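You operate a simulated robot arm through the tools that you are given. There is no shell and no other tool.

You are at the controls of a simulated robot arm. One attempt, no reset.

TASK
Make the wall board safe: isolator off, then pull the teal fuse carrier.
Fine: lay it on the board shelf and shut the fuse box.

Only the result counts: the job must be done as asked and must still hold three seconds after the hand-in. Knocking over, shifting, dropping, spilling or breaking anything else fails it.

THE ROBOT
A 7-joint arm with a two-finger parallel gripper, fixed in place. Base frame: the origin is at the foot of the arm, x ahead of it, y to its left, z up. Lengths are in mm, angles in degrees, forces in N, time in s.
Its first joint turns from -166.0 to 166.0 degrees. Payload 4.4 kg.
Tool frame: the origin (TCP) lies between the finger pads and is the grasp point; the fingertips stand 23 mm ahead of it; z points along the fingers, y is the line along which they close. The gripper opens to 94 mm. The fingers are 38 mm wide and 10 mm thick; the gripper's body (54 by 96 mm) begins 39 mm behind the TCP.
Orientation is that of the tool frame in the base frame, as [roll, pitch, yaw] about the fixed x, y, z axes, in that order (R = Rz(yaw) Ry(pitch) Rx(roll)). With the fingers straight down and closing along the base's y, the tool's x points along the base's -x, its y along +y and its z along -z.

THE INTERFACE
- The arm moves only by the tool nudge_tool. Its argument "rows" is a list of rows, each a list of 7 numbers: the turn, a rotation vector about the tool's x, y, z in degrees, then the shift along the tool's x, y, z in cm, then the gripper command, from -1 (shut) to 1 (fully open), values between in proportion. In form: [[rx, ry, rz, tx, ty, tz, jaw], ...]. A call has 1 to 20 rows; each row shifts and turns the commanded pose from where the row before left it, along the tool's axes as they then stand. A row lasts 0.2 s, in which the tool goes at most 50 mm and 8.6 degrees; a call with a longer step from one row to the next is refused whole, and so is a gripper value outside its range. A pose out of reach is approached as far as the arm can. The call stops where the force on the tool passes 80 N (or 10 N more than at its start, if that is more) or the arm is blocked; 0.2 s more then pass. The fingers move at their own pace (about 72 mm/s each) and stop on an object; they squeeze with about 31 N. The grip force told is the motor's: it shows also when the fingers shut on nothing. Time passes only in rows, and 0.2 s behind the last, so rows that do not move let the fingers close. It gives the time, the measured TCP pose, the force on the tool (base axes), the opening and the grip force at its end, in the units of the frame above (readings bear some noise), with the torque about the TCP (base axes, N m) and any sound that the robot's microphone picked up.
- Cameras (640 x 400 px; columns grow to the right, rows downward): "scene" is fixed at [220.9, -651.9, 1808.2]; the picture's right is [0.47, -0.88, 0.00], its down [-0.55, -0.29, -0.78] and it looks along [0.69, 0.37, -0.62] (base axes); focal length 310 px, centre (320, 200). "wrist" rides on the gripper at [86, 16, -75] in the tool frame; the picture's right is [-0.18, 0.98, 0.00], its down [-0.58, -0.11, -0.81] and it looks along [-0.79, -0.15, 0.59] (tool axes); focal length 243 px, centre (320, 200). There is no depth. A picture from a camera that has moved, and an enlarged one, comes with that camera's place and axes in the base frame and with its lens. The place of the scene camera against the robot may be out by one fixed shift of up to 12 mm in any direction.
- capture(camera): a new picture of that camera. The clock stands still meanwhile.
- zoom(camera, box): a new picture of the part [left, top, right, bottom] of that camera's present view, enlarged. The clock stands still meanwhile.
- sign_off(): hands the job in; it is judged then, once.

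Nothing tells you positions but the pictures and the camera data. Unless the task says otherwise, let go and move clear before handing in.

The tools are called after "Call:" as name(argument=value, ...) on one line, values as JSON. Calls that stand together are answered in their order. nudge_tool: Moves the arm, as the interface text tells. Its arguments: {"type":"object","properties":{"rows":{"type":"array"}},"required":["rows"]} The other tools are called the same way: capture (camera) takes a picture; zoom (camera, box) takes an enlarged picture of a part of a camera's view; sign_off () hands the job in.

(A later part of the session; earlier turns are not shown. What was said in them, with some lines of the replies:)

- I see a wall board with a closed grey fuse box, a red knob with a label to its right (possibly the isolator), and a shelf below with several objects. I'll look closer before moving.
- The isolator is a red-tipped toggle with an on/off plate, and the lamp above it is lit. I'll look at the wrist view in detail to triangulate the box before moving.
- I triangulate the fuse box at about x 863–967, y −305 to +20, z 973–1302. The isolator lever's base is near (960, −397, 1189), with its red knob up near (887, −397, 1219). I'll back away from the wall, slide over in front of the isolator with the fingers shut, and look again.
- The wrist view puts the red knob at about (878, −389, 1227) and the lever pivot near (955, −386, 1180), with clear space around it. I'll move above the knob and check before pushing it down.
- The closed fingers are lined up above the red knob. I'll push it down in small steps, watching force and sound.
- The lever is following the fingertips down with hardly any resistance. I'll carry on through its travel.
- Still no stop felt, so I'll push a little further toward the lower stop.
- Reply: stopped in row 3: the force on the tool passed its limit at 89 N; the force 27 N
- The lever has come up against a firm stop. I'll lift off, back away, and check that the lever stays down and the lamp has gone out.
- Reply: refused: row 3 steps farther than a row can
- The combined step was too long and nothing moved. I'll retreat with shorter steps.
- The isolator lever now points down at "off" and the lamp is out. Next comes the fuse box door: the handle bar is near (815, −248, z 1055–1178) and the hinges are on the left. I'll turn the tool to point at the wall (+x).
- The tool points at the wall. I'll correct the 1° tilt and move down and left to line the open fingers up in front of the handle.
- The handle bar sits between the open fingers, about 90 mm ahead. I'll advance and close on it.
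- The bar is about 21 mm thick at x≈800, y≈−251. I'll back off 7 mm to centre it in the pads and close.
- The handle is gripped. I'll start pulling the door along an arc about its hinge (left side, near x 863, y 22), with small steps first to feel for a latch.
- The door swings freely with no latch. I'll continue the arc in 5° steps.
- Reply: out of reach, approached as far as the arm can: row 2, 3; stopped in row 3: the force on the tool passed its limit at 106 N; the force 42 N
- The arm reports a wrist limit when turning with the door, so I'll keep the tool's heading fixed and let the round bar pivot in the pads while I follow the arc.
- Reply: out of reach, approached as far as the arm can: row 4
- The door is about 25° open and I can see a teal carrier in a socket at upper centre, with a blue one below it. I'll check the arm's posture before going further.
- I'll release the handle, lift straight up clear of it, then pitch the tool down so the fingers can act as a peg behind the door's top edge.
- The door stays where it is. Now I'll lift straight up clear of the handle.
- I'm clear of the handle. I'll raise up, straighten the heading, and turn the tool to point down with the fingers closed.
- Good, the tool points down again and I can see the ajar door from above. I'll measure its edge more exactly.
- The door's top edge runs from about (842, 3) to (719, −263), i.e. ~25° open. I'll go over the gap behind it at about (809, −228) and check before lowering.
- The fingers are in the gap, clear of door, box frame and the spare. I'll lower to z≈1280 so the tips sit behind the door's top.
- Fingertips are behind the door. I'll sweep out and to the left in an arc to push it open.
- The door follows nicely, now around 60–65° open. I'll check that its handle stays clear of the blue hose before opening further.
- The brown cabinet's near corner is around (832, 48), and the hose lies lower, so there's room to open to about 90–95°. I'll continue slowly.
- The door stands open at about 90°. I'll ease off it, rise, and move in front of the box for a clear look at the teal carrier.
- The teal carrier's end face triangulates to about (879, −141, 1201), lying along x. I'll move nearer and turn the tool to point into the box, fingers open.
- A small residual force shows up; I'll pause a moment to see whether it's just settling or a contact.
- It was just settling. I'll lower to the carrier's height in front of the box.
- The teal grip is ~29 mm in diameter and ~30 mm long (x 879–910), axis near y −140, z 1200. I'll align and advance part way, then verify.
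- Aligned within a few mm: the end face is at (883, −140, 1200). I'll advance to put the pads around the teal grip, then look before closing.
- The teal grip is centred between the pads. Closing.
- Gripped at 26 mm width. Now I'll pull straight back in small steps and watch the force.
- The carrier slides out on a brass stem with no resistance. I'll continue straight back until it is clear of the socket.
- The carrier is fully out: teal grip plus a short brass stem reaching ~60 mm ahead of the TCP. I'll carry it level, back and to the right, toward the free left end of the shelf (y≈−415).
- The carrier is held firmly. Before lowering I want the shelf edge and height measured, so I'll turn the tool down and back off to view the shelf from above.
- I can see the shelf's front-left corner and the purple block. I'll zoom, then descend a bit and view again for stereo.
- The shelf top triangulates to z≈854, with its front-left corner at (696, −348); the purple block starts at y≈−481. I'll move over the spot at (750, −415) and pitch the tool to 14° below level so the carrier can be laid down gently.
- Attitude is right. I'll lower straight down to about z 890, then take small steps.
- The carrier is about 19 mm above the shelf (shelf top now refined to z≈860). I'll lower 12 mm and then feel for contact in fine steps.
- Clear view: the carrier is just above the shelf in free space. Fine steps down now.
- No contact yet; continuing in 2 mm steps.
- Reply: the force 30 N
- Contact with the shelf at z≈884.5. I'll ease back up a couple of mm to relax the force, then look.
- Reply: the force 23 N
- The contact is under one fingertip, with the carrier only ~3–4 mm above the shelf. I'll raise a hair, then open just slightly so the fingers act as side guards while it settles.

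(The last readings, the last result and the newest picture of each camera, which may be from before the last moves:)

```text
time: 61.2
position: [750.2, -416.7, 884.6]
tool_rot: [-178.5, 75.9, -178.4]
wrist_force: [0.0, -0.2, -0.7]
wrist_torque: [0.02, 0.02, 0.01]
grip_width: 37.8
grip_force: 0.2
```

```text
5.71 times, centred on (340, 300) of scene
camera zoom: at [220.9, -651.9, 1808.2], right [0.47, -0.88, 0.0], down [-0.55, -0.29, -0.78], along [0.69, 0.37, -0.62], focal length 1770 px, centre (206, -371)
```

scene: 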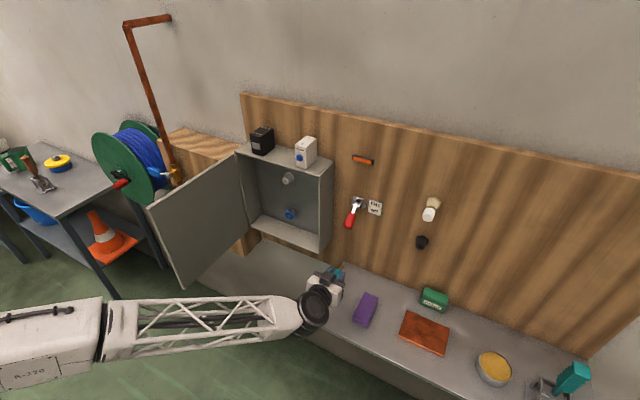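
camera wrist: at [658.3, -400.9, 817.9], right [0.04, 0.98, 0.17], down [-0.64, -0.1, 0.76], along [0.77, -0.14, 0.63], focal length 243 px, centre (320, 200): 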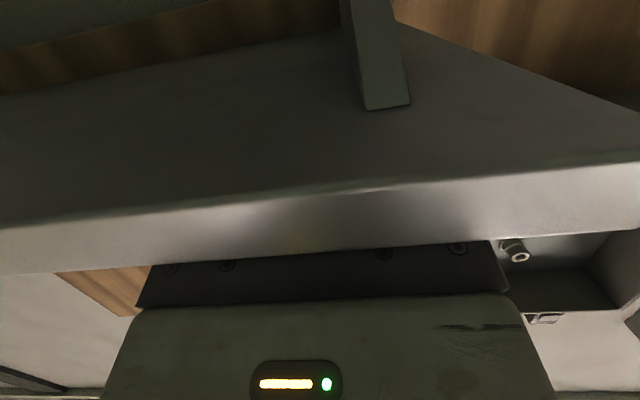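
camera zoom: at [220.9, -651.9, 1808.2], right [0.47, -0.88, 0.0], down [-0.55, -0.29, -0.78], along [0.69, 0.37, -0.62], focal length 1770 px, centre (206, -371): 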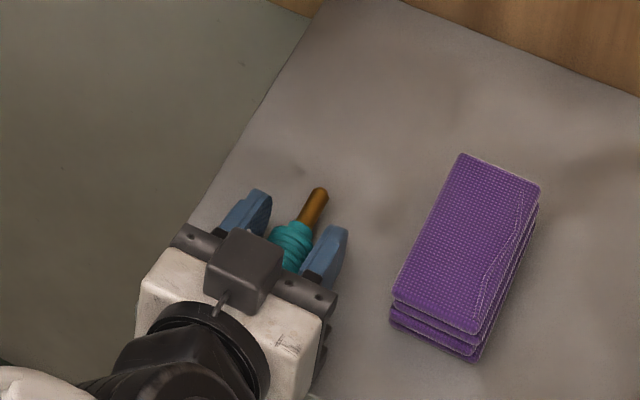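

Released, and the carrier rests between the fingers. I'll wait and open a little more to check it stays put.

Call:
nudge_tool(rows=[[0, 0, 0, 0, 0, 0, -0.2], [0, 0, 0, 0, 0, 0, -0.2], [0, 0, 0, 0, 0, 0, -0.1], [0, 0, 0, 0, 0, 0, 0.0], [0, 0, 0, 0, 0, 0, 0.0], [0, 0, 0, 0, 0, 0, 0.0], [0, 0, 0, 0, 0, 0, 0.0]])

Call:
zoom(camera="scene", box=[290, 265, 390, 335])

```text
time: 62.8
position: [751.4, -416.8, 884.8]
tool_rot: [-178.5, 75.8, -178.2]
wrist_force: [0.4, -0.7, -0.2]
wrist_torque: [0.01, -0.03, 0.0]
grip_width: 47.3
grip_force: 0.2
```

```text
5.71 times, centred on (340, 300) of scene
camera zoom: at [220.9, -651.9, 1808.2], right [0.47, -0.88, 0.0], down [-0.55, -0.29, -0.78], along [0.69, 0.37, -0.62], focal length 1770 px, centre (206, -371)
```

zoom: 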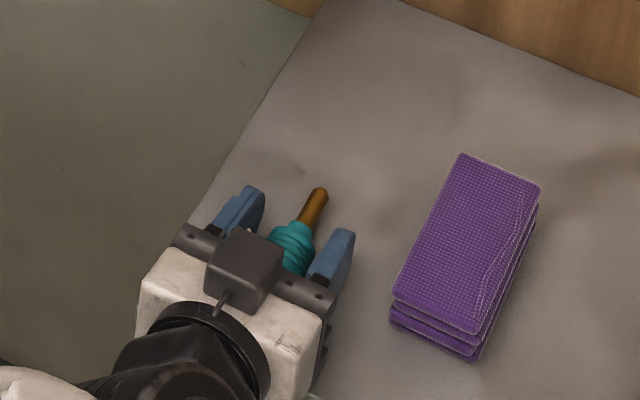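

The carrier hasn't moved at all, so it lies stably. I'll withdraw backward along the tool axis.

Call:
nudge_tool(rows=[[0, 0, 0, 0, 0, -1, 0.0], [0, 0, 0, 0, 0, -2, 0.0], [0, 0, 0, 0, 0, -2.5, 0.0], [0, 0, 0, 0, 0, -2.5, 0.0], [0, 0, 0, 0, 0, 0, 0.0]])

Call:
zoom(camera="scene", box=[260, 240, 420, 350])

```text
time: 63.6
position: [713.2, -399.1, 883.9]
tool_rot: [178.6, 75.4, -179.6]
wrist_force: [-0.3, 0.0, -0.2]
wrist_torque: [0.01, 0.02, 0.02]
grip_width: 47.1
grip_force: 0.2
stopped in row 4: the force on the tool passed its limit at 138 N (the readings are from after the stop); the commanded pose is now the measured one
```

```text
3.64 times, centred on (340, 295) of scene
camera zoom: at [220.9, -651.9, 1808.2], right [0.47, -0.88, 0.0], down [-0.55, -0.29, -0.78], along [0.69, 0.37, -0.62], focal length 1127 px, centre (247, -146)
```

zoom: 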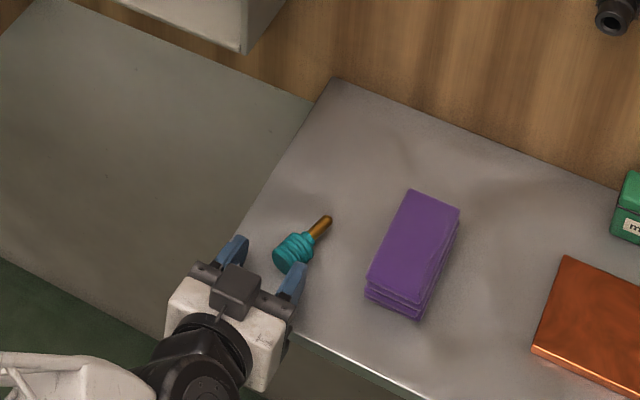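

A jerk occurred on the way back (the wrist swung ~17 mm sideways), but the carrier is still lying on the shelf. I'll lift straight up slowly now.

Call:
nudge_tool(rows=[[0, 0, 0, -0.5, 0, -0.12, 0.0], [0, 0, 0, -1, 0, -0.25, 0.0], [0, 0, 0, -1, 0, -0.25, 0.0], [0, 0, 0, -1.5, 0, -0.37, 0.0], [0, 0, 0, -1.5, 0, -0.37, 0.0], [0, 0, 0, 0, 0, 0, 0.0]])

Call:
zoom(camera="scene", box=[260, 240, 420, 350])

Call:
capture(camera="scene")

```text
time: 65.0
position: [712.6, -402.4, 938.5]
tool_rot: [178.2, 75.2, 179.9]
wrist_force: [-0.1, -1.0, -0.2]
wrist_torque: [-0.02, -0.03, 0.0]
grip_width: 47.0
grip_force: 0.0
```

```text
3.64 times, centred on (340, 295) of scene
camera zoom: at [220.9, -651.9, 1808.2], right [0.47, -0.88, 0.0], down [-0.55, -0.29, -0.78], along [0.69, 0.37, -0.62], focal length 1127 px, centre (247, -146)
```

zoom: 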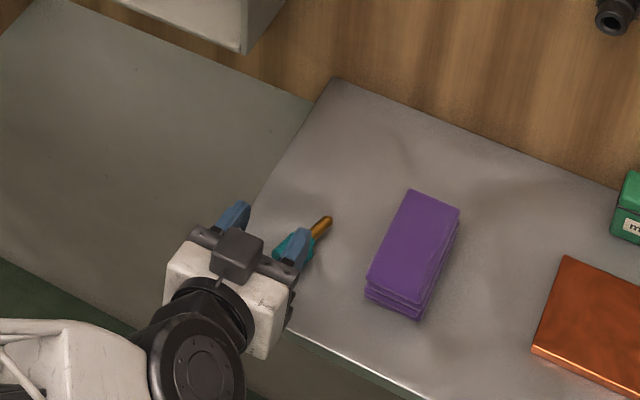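

```text
taken
```

scene: 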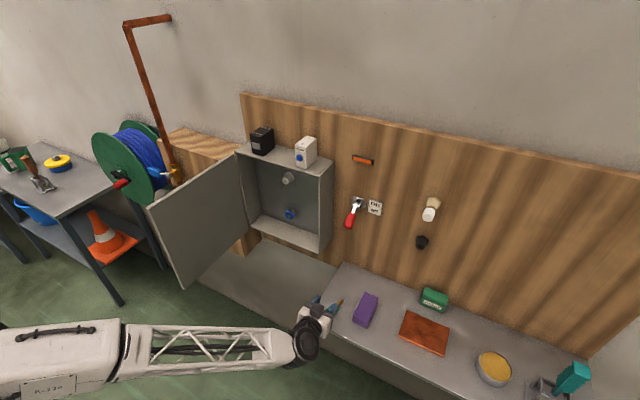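

Clear of the carrier. I'll rise and turn the tool down to inspect the shelf and plan shutting the door.

Call:
nudge_tool(rows=[[0, 0, 0, -3, 0, -0.78, 0.0], [0, 0, 0, -3.87, 0, -1.0, -1], [0, 0, 0, -3.87, 0, -1.0, -1], [0, 0, 0, -3.87, 0, -1.0, -1], [0, 8.36, 0, 0, 0, 0, -1], [0, 8.36, 0, 0, 0, 0, -1], [0, 8.36, 0, 0, 0, 0, -1], [0, 8.36, 0, 0, 0, 0, -1], [0, 8.36, 0, 0, 0, 0, -1], [0, 8.36, 0, 0, 0, 0, -1], [0, 8.36, 0, 0, 0, 0, -1], [0, 8.36, 0, 0, 0, 0, -1], [0, 8.36, 0, 0, 0, 0, -1], [0, 0, 0, 0, 0, 0, -1], [0, 0, 0, 0, 0, 0, -1]])

Call:
capture(camera="wrist")

Call:
capture(camera="scene")

```text
time: 68.2
position: [713.1, -403.0, 1091.5]
tool_rot: [179.7, 0.0, -178.4]
wrist_force: [-0.9, 0.2, 0.1]
wrist_torque: [-0.01, 0.0, 0.01]
grip_width: 0.0
grip_force: 31.5
```

```text
taken
camera wrist: at [626.4, -389.9, 1166.5], right [0.16, 0.99, 0.01], down [0.58, -0.1, 0.81], along [0.8, -0.12, -0.59], focal length 243 px, centre (320, 200)
```

wrist: 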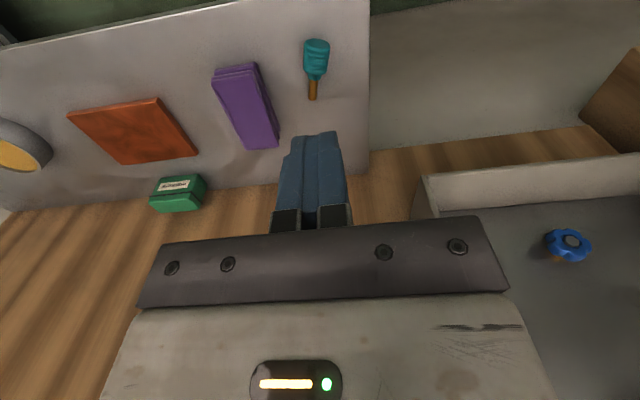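

```text
taken
```

scene: 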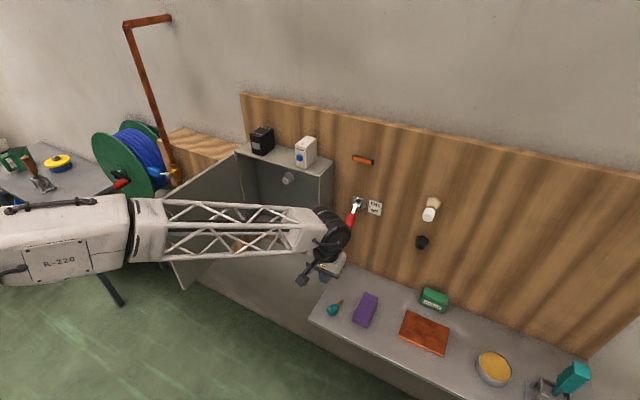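

The carrier is lying safely on the shelf and nothing else has shifted. Now the door: I'll rise above everything and move left to look at the open door from above.

Call:
nudge_tool(rows=[[0, 0, 1.6, 0, 0, -4.5, -1], [0, 0, 0, 0, 0, -4.7, -1], [0, 0, 0, 0, 0, -4.7, -1], [0, 0, 0, 0, 0, -4.7, -1], [0, 0, 0, 0, 0, -4.7, -1], [0, 0, 0, 0, 0, -4.7, -1], [0, 0, 0, 0, 0, -4.8, -1], [0, 0, 0, 1.41, 3.79, 0, -1], [0, 0, 0, 1.41, 3.79, 0, -1], [0, 0, 0, 1.41, 3.79, 0, -1], [0, 0, 0, 1.41, 3.79, 0, -1], [0, 0, 0, 1.41, 3.79, 0, -1], [0, 0, 0, 1.41, 3.79, 0, -1], [0, 0, 0, 1.41, 3.79, 0, -1], [0, 0, 0, 1.41, 3.79, 0, -1], [0, 0, 0, 0, 0, 0, -1], [0, 0, 0, 0, 0, 0, -1]])

Call:
capture(camera="wrist")

Call:
capture(camera="scene")

```text
time: 71.8
position: [600.4, -102.8, 1422.9]
tool_rot: [179.7, 0.0, -179.9]
wrist_force: [-0.5, 0.2, 0.6]
wrist_torque: [0.03, -0.02, 0.06]
grip_width: 0.0
grip_force: 30.9
```

```text
taken
camera wrist: at [514.5, -87.7, 1497.6], right [0.18, 0.98, 0.01], down [0.58, -0.11, 0.81], along [0.79, -0.14, -0.59], focal length 243 px, centre (320, 200)
```

wrist: 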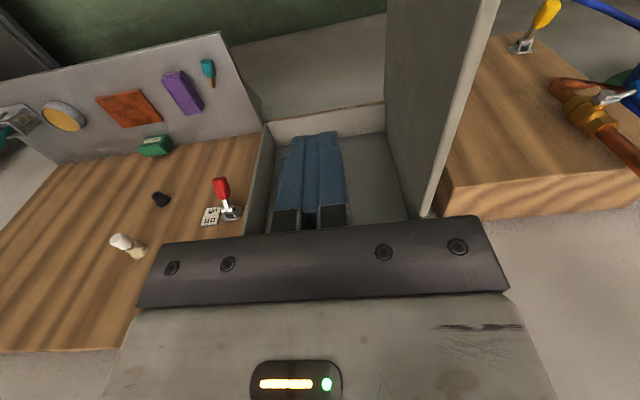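

```text
taken
```

scene: 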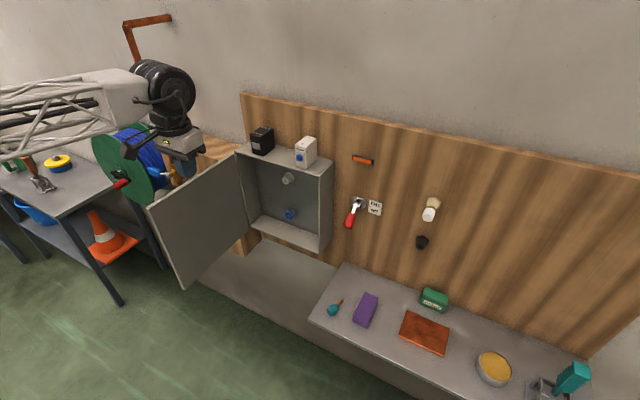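

The door is at ~90° with its outer face near y≈18. I'll pass over its top to the outer side and lower the closed fingers there.

Call:
nudge_tool(rows=[[0, 0, 0, -0.2, 4.35, 0, -1], [0, 0, 0, -0.2, 4.35, 0, -1], [0, 0, 0, -0.2, 4.35, 0, -1], [0, 0, 0, -0.2, 4.35, 0, -1], [0, 0, 0, 0, 0, 2, -1], [0, 0, 0, 0, 0, 2, -1], [0, 0, 0, 0, 0, 0, -1]])

Call:
capture(camera="wrist")

Call:
zoom(camera="scene", box=[80, 40, 300, 300])

```text
time: 73.4
position: [606.2, 73.3, 1383.2]
tool_rot: [179.7, 0.0, 180.0]
wrist_force: [0.3, -0.1, 0.4]
wrist_torque: [0.01, 0.0, -0.02]
grip_width: 0.0
grip_force: 31.1
```

```text
taken
camera wrist: at [521.2, 88.1, 1457.7], right [0.18, 0.98, 0.01], down [0.58, -0.11, 0.81], along [0.79, -0.14, -0.59], focal length 243 px, centre (320, 200)
```

wrist: 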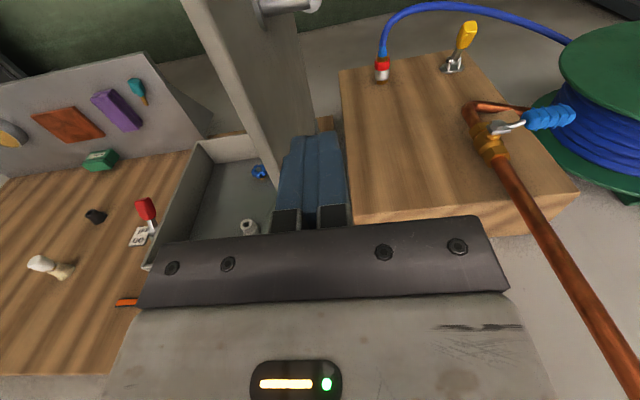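

```text
1.54 times, centred on (190, 170) of scene
camera zoom: at [220.9, -651.9, 1808.2], right [0.47, -0.88, 0.0], down [-0.55, -0.29, -0.78], along [0.69, 0.37, -0.62], focal length 477 px, centre (520, 246)
```

zoom: 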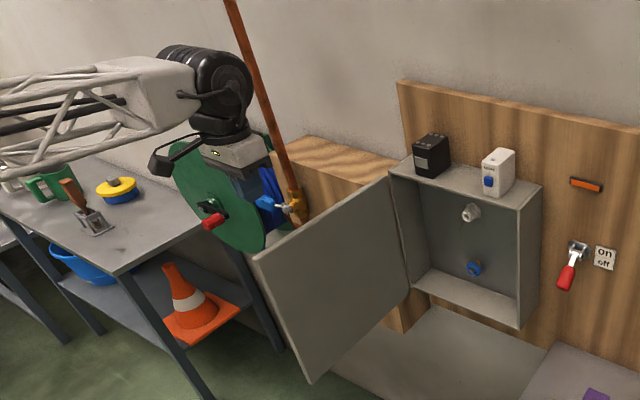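

The fingers are ~35 mm outside the door's outer face. I'll lower to z≈1280.

Call:
nudge_tool(rows=[[0, 0, 0, 0, 0, 3.5, -1], [0, 0, 0, 0, 0, 3.5, -1], [0, 0, 0, 0, 0, 3.3, -1], [0, 0, 0, 0, 0, 0, -1]])

Call:
capture(camera="wrist")

```text
time: 74.4
position: [609.2, 72.1, 1278.9]
tool_rot: [179.7, -0.1, 180.0]
wrist_force: [-0.7, 0.1, -0.2]
wrist_torque: [-0.03, -0.02, 0.01]
grip_width: 0.0
grip_force: 31.0
```

```text
taken
camera wrist: at [521.3, 87.5, 1353.4], right [0.18, 0.98, 0.01], down [0.58, -0.11, 0.81], along [0.79, -0.14, -0.59], focal length 243 px, centre (320, 200)
```

wrist: 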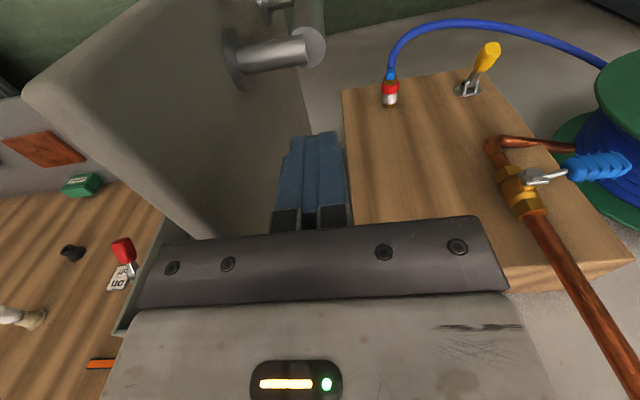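

Fingers are beside the outer face, well above the handle. I'll start sweeping the door closed.

Call:
nudge_tool(rows=[[0, 0, 0, 0.05, -2.05, 0, -1], [0, 0, 0, 0.05, -2.05, 0, -1], [0, 0, 0, -0.1, -2.03, 0, -1], [0, 0, 0, -0.1, -2.03, 0, -1], [0, 0, 0, -0.1, -2.03, 0, -1], [0, 0, 0, -0.6, -1.97, 0, -1], [0, 0, 0, -0.6, -1.97, 0, -1], [0, 0, 0, -0.6, -1.97, 0, -1], [0, 0, 0, 0, 0, 0, -1]])

Call:
capture(camera="wrist")

Call:
zoom(camera="scene", box=[130, 60, 370, 300])

```text
time: 76.4
position: [629.2, -87.2, 1276.6]
tool_rot: [179.6, 0.1, -180.0]
wrist_force: [0.3, 1.3, 0.0]
wrist_torque: [0.01, 0.05, 0.03]
grip_width: 0.1
grip_force: 30.7
```

```text
taken
camera wrist: at [542.7, -71.6, 1352.9], right [0.18, 0.98, 0.01], down [0.58, -0.11, 0.81], along [0.79, -0.14, -0.59], focal length 243 px, centre (320, 200)
```

wrist: 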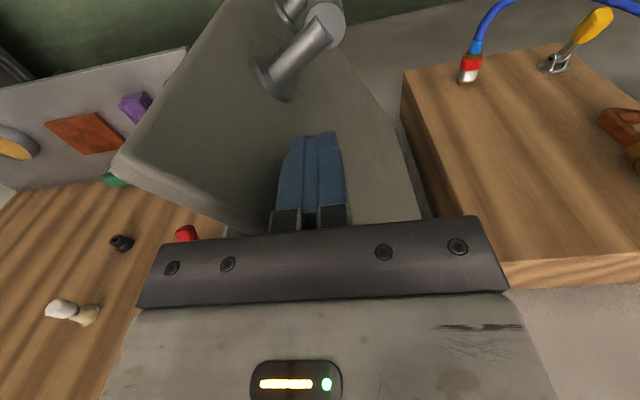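

```text
1.67 times, centred on (250, 180) of scene
camera zoom: at [220.9, -651.9, 1808.2], right [0.47, -0.88, 0.0], down [-0.55, -0.29, -0.78], along [0.69, 0.37, -0.62], focal length 516 px, centre (437, 233)
```

zoom: 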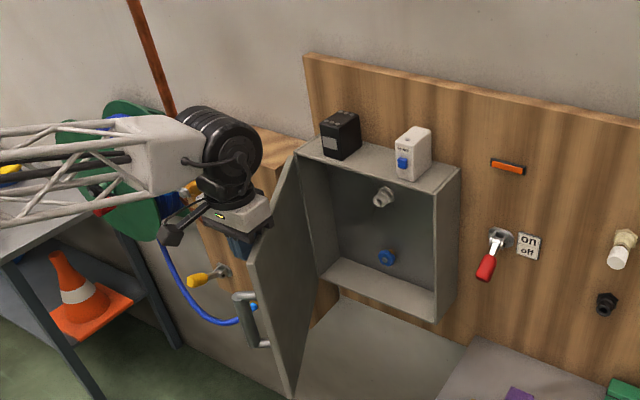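

The door follows at about 60°. I'll continue to roughly 20°.

Call:
nudge_tool(rows=[[0, 0, 0, -1.1, -1.87, 0, -1], [0, 0, 0, -1.1, -1.87, 0, -1], [0, 0, 0, -1.1, -1.87, 0, -1], [0, 0, 0, -1.5, -1.55, 0, -1], [0, 0, 0, -1.5, -1.55, 0, -1], [0, 0, 0, -1.7, -1.4, 0, -1], [0, 0, 0, -1.9, -1.1, 0, -1], [0, 0, 0, -1.9, -1.1, 0, -1], [0, 0, 0, 0, 0, 0, -1]])

Call:
capture(camera="wrist")

Call:
zoom(camera="scene", box=[160, 60, 400, 300])

```text
time: 78.4
position: [745.4, -211.0, 1279.4]
tool_rot: [179.6, 0.0, 179.9]
wrist_force: [0.1, 0.8, 0.0]
wrist_torque: [0.01, 0.0, 0.01]
grip_width: 0.0
grip_force: 31.7
```

```text
taken
camera wrist: at [659.6, -195.5, 1353.1], right [0.18, 0.98, 0.01], down [0.58, -0.11, 0.81], along [0.79, -0.14, -0.59], focal length 243 px, centre (320, 200)
```

wrist: 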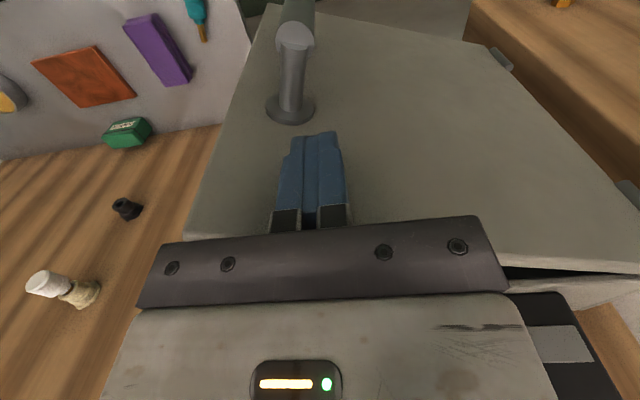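

```text
1.67 times, centred on (280, 180) of scene
camera zoom: at [220.9, -651.9, 1808.2], right [0.47, -0.88, 0.0], down [-0.55, -0.29, -0.78], along [0.69, 0.37, -0.62], focal length 516 px, centre (387, 233)
```

zoom: 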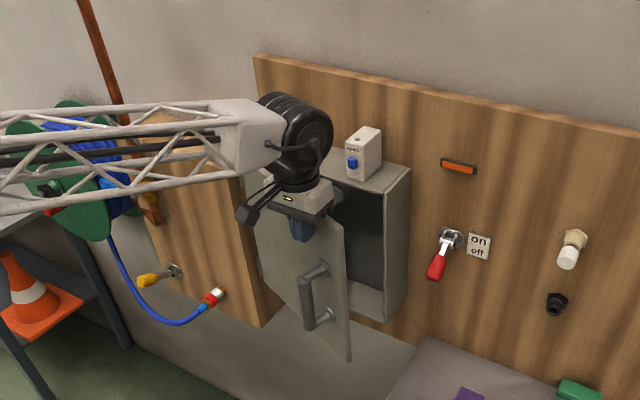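

The door is ~20° open. For the last part I'll back off slightly, turn the tool to point forward, and push the door shut with the closed fingertips above the handle, away from the items on top of the box.

Call:
nudge_tool(rows=[[0, 0, 0, 3, 0, 0, -1], [0, -8.18, 0, 0, 0, 0, -1], [0, -8.18, 0, 0, 0, 0, -1], [0, -8.18, 0, 0, 0, 0, -1], [0, -8.18, 0, 0, 0, 0, -1], [0, -8.18, 0, 0, 0, 0, -1], [0, -8.18, 0, 0, 0, 0, -1], [0, -8.18, 0, 0, 0, 0, -1], [0, -8.18, 0, 0, 0, 0, -1], [0, -8.18, 0, 0, 0, 0, -1], [0, -8.18, 0, 0, 0, 0, -1], [0, -8.18, 0, 0, 0, 0, -1], [0, 0, 0, 0, 0, 0, -1], [0, 0, 0, 0, 0, 0, -1], [0, 0, 0, 0, 0, 0, -1]])

Call:
capture(camera="wrist")

Call:
zoom(camera="scene", box=[160, 60, 400, 300])

```text
time: 80.7
position: [747.6, -224.7, 1220.0]
tool_rot: [173.3, 71.3, 173.5]
wrist_force: [0.9, 5.4, 7.6]
wrist_torque: [0.08, -0.14, 0.12]
grip_width: 0.0
grip_force: 31.4
stopped in row 11: the force on the tool passed its limit at 115 N (the readings are from after the stop); the commanded pose is now the measured one
```

```text
taken
camera wrist: at [650.4, -205.3, 1162.9], right [0.06, 0.98, 0.21], down [-0.58, -0.14, 0.8], along [0.81, -0.17, 0.56], focal length 243 px, centre (320, 200)
```

wrist: 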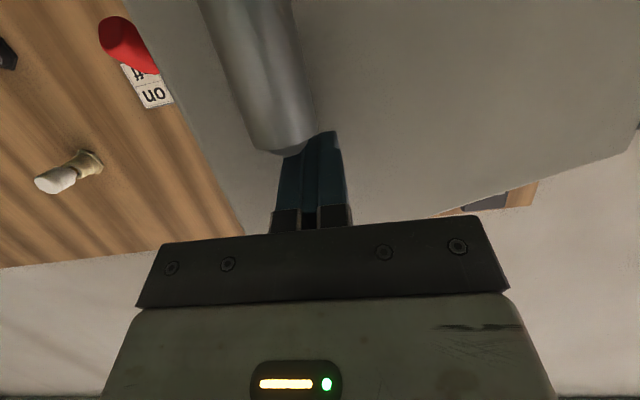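

```text
1.67 times, centred on (280, 180) of scene
camera zoom: at [220.9, -651.9, 1808.2], right [0.47, -0.88, 0.0], down [-0.55, -0.29, -0.78], along [0.69, 0.37, -0.62], focal length 516 px, centre (387, 233)
```

zoom: 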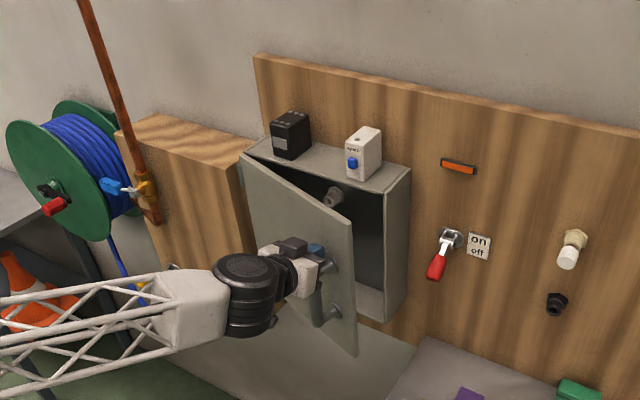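

The wrist swung again near its limit and the fingertips touched the top of the handle; nothing looks disturbed and the door is still ~18° open. I'll lift clear and keep the tool pitched about 40° down, which avoids that limit.

Call:
nudge_tool(rows=[[0, 0, 0, -0.95, 0.04, -0.32, -1], [0, 3, 0, -1.9, 0.07, -0.64, -1], [0, 6, 0, -1.8, 0.07, -0.75, -1], [0, 6, 0, 0, 0, 0, -1], [0, 6, 0, 0, 0, 0, -1], [0, 0, 0, 0, 0, 0, -1], [0, 0, 0, 0, 0, 0, -1]])

Call:
capture(camera="wrist")

Call:
zoom(camera="scene", box=[160, 60, 400, 300])

```text
time: 82.3
position: [747.8, -224.4, 1270.1]
tool_rot: [176.5, 50.3, 177.3]
wrist_force: [0.3, 0.0, -0.2]
wrist_torque: [-0.02, 0.02, 0.0]
grip_width: 0.0
grip_force: 30.9
```

```text
taken
camera wrist: at [635.7, -206.6, 1251.0], right [0.12, 0.98, 0.18], down [-0.25, -0.14, 0.96], along [0.96, -0.16, 0.23], focal length 243 px, centre (320, 200)
```

wrist: 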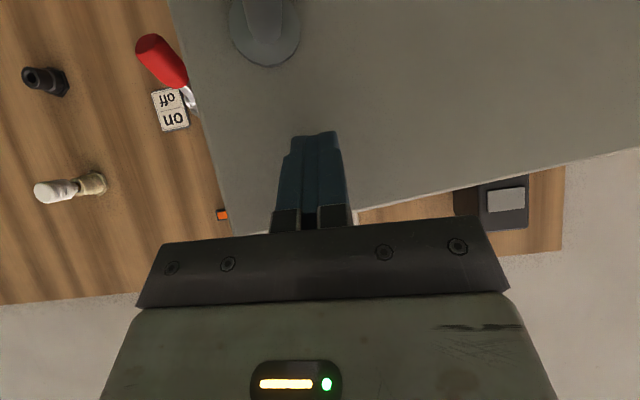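

```text
1.67 times, centred on (280, 180) of scene
camera zoom: at [220.9, -651.9, 1808.2], right [0.47, -0.88, 0.0], down [-0.55, -0.29, -0.78], along [0.69, 0.37, -0.62], focal length 516 px, centre (387, 233)
```

zoom: 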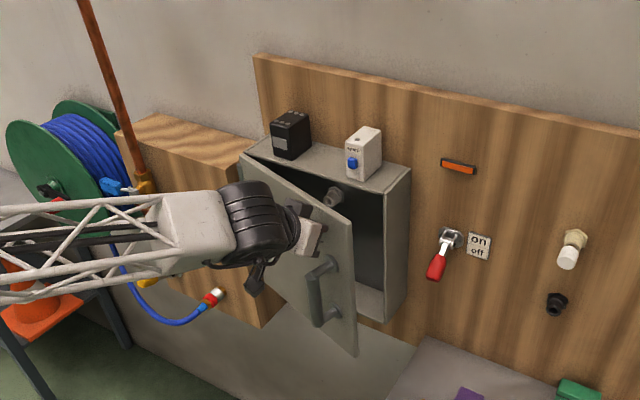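

Stable now at ~40° pitch, fingertips above the handle and just in front of the door. I'll push forward (+x) in steps.

Call:
nudge_tool(rows=[[0, 0, 0, -0.957, 0, 1.155, -1], [0, 0, 0, -0.957, 0, 1.155, -1], [0, 0, 0, -0.957, 0, 1.155, -1], [0, 0, 0, -0.957, 0, 1.155, -1], [0, 0, 0, 0, 0, 0, -1]])

Call:
zoom(camera="scene", box=[160, 60, 400, 300])

Call:
capture(camera="wrist")

```text
time: 83.5
position: [809.1, -224.3, 1270.0]
tool_rot: [176.6, 50.4, 177.4]
wrist_force: [-0.2, 0.8, 1.2]
wrist_torque: [0.0, -0.01, 0.01]
grip_width: 0.0
grip_force: 31.4
```

```text
1.67 times, centred on (280, 180) of scene
camera zoom: at [220.9, -651.9, 1808.2], right [0.47, -0.88, 0.0], down [-0.55, -0.29, -0.78], along [0.69, 0.37, -0.62], focal length 516 px, centre (387, 233)
```

zoom: 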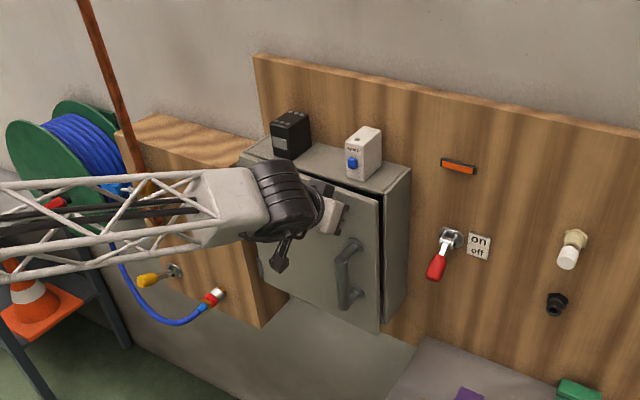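

```text
taken
camera wrist: at [696.7, -207.4, 1251.6], right [0.12, 0.98, 0.18], down [-0.25, -0.14, 0.96], along [0.96, -0.16, 0.23], focal length 243 px, centre (320, 200)
```

wrist: 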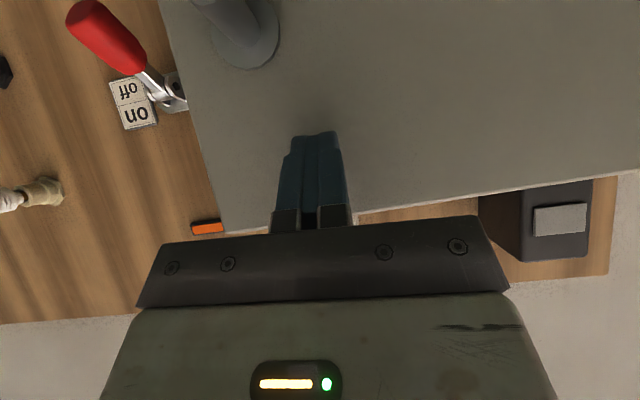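

Nearly shut. I'll push gently the last bit in small steps until the door seats.

Call:
nudge_tool(rows=[[0, 0, 0, -0.383, 0, 0.462, -1], [0, 0, 0, -0.383, 0, 0.462, -1], [0, 0, 0, -0.383, 0, 0.462, -1], [0, 0, 0, -0.255, 0, 0.308, -1], [0, 0, 0, 0, 0, 0, -1]])

Call:
zoom(camera="scene", box=[220, 110, 360, 280])

```text
time: 84.5
position: [825.2, -223.5, 1270.0]
tool_rot: [176.7, 50.2, 177.3]
wrist_force: [-46.1, 2.8, 5.1]
wrist_torque: [-0.14, -0.13, 0.06]
grip_width: 0.0
grip_force: 30.8
stopped in row 4: the force on the tool passed its limit at 102 N (the readings are from after the stop); the commanded pose is now the measured one
```

```text
2.35 times, centred on (290, 195) of scene
camera zoom: at [220.9, -651.9, 1808.2], right [0.47, -0.88, 0.0], down [-0.55, -0.29, -0.78], along [0.69, 0.37, -0.62], focal length 729 px, centre (391, 212)
```

zoom: 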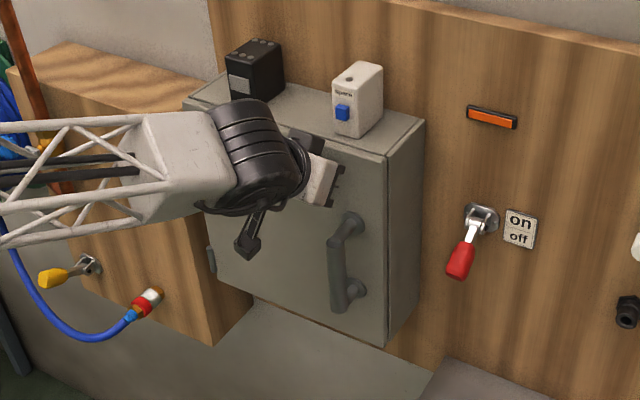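

The door has seated firmly against the frame. I'll ease off, retreat, and inspect.

Call:
nudge_tool(rows=[[0, 0, 0, 0.319, 0, -0.385, -1], [0, 0, 0, 0.957, 0, -1.155, -1], [0, 0, 0, 1.276, 0, -1.54, -1], [0, 0, 0, 1.276, 0, -1.54, -1], [0, 6, 0, 0, 0, 0, -1], [0, 8, 0, 0, 0, 0, -1], [0, 8, 0, 0, 0, 0, -1], [0, 8, 0, 0, 0, 0, -1], [0, 8, 0, 0, 0, 0, -1], [0, 8, 0, 0, 0, 0, -1], [0, 4, 0, 0, 0, 0, -1], [0, 0, 0, 0, 0, -4, -1], [0, 0, 0, 0, 0, -4, -1], [0, 0, 0, 3, 0, -3, -1], [0, 0, 0, 4, 0, 0, -1], [0, 0, 0, 0, 0, 0, -1]])

Call:
capture(camera="scene")

Call:
capture(camera="wrist")

```text
time: 87.9
position: [696.4, -228.5, 1380.6]
tool_rot: [177.8, 0.2, 179.9]
wrist_force: [0.3, 0.4, -0.7]
wrist_torque: [-0.03, -0.03, 0.02]
grip_width: 0.0
grip_force: 31.1
```

```text
taken
```

scene: 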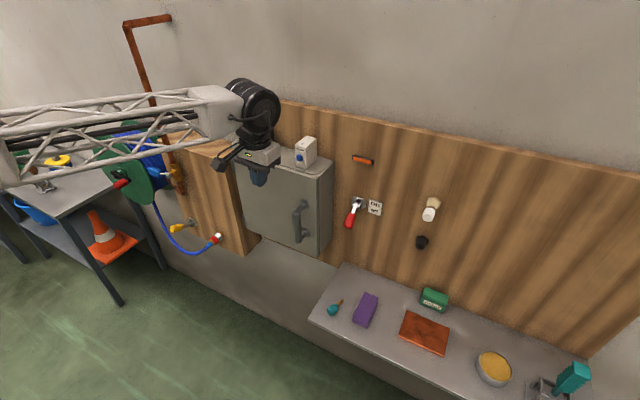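

```text
taken
camera wrist: at [609.2, -215.2, 1455.1], right [0.19, 0.98, 0.04], down [0.58, -0.14, 0.8], along [0.79, -0.13, -0.59], focal length 243 px, centre (320, 200)
```

wrist: 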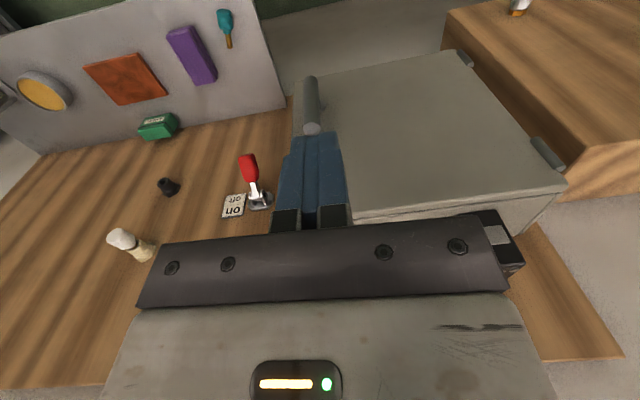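

Everything looks in place: lever down at "off", lamp dark, carrier on the shelf, door closed. I'll move further clear to the left and verify the door seam and the items closely.

Call:
nudge_tool(rows=[[0, 0, 0, 4, 0, -2, -1], [0, 0, 0, 4, 0, -2, -1], [0, 0, 0, 2, 4, 0, -1], [0, 0, 0, 0, 4.5, 0, -1], [0, 0, 0, 0, 4.5, 0, -1], [0, 0, 0, 0, 4.5, 0, -1], [0, 0, 0, 0, 4.5, 0, -1], [0, 0, 0, 0, 4.5, 0, -1], [0, 0, 0, 0, 4.5, 0, -1], [0, 0, 0, 0, 0, 0, -1], [0, 0, 0, 0, 0, 0, -1]])

Call:
capture(camera="scene")

Call:
zoom(camera="scene", box=[220, 110, 390, 280])

Call:
zoom(camera="scene", box=[300, 250, 460, 370])

Call:
capture(camera="wrist")

```text
time: 90.3
position: [595.0, 78.7, 1432.2]
tool_rot: [177.8, 0.3, 179.8]
wrist_force: [0.2, 0.1, 0.6]
wrist_torque: [-0.02, 0.01, 0.01]
grip_width: 0.0
grip_force: 30.9
```

```text
taken
```

scene: 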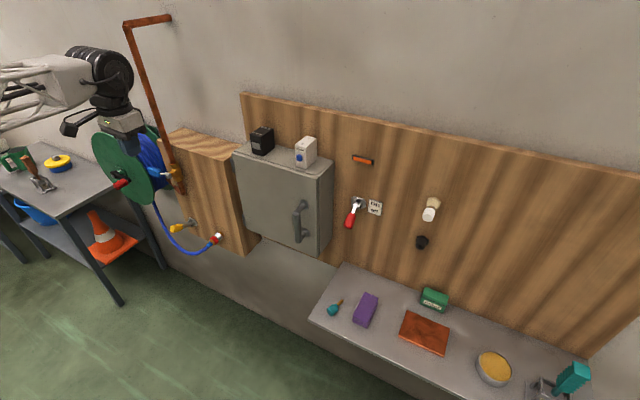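

```text
2.35 times, centred on (305, 195) of scene
camera zoom: at [220.9, -651.9, 1808.2], right [0.47, -0.88, 0.0], down [-0.55, -0.29, -0.78], along [0.69, 0.37, -0.62], focal length 729 px, centre (355, 212)
```

zoom: 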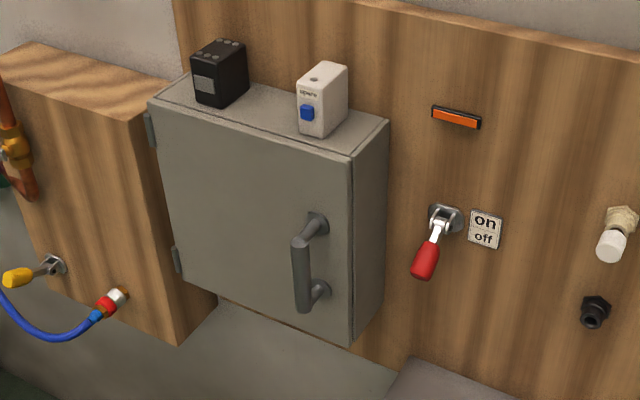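

```text
3.33 times, centred on (380, 310) of scene
camera zoom: at [220.9, -651.9, 1808.2], right [0.47, -0.88, 0.0], down [-0.55, -0.29, -0.78], along [0.69, 0.37, -0.62], focal length 1033 px, centre (120, -167)
```

zoom: 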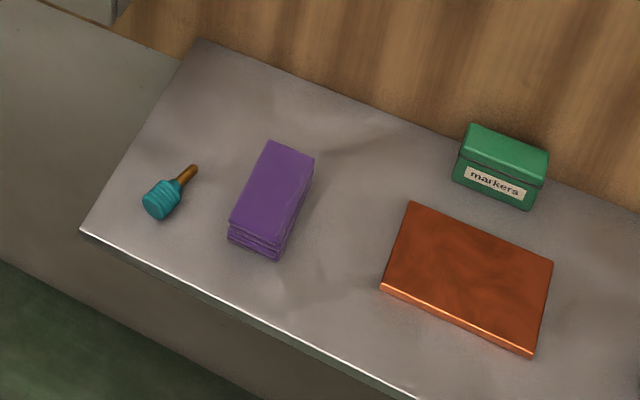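

```text
taken
camera wrist: at [508.7, 91.7, 1505.9], right [0.19, 0.98, 0.04], down [0.58, -0.14, 0.8], along [0.79, -0.13, -0.59], focal length 243 px, centre (320, 200)
```

wrist: 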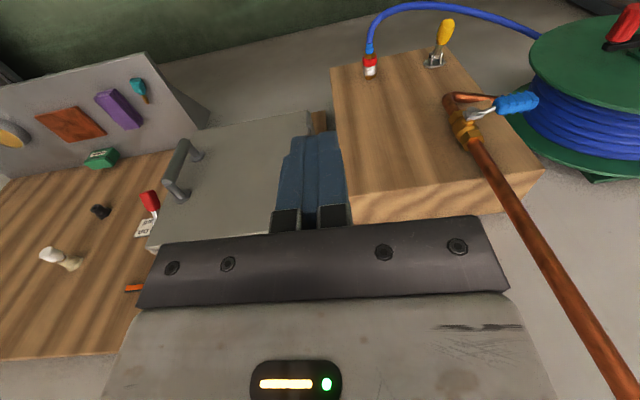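

Final check: the isolator lever points to "off" and its lamp is dark. The teal carrier lies still on the shelf, and the fuse box door is shut in its original closed position. The items on the box and shelf are unmoved and the arm is clear, so I'm handing in.

Call:
sign_off()

```text
The job is handed in.
```

The wall board is safe as you asked, and I've handed the job in.

- **Isolator:** the lever is down at "off" and its lamp has gone out.
- **Fuse carrier:** the teal carrier is out of its socket and lying on the board shelf, left of the purple block and about 30–50 mm from the front edge. It wasn't moving when I last looked.
- **Fuse box:** the door is shut, and in the pictures it lines up with where it was at the start.

Twice the arm's wrist jerked near a limit:

- **At the shelf:** after I let go of the carrier, the jerk turned it slightly and shifted it a few millimetres.
- **At the door:** while I was closing it, the fingertips bumped the top of the handle.

Nothing fell, and in the final pictures the other items look unmoved. The arm is parked clear of the board.
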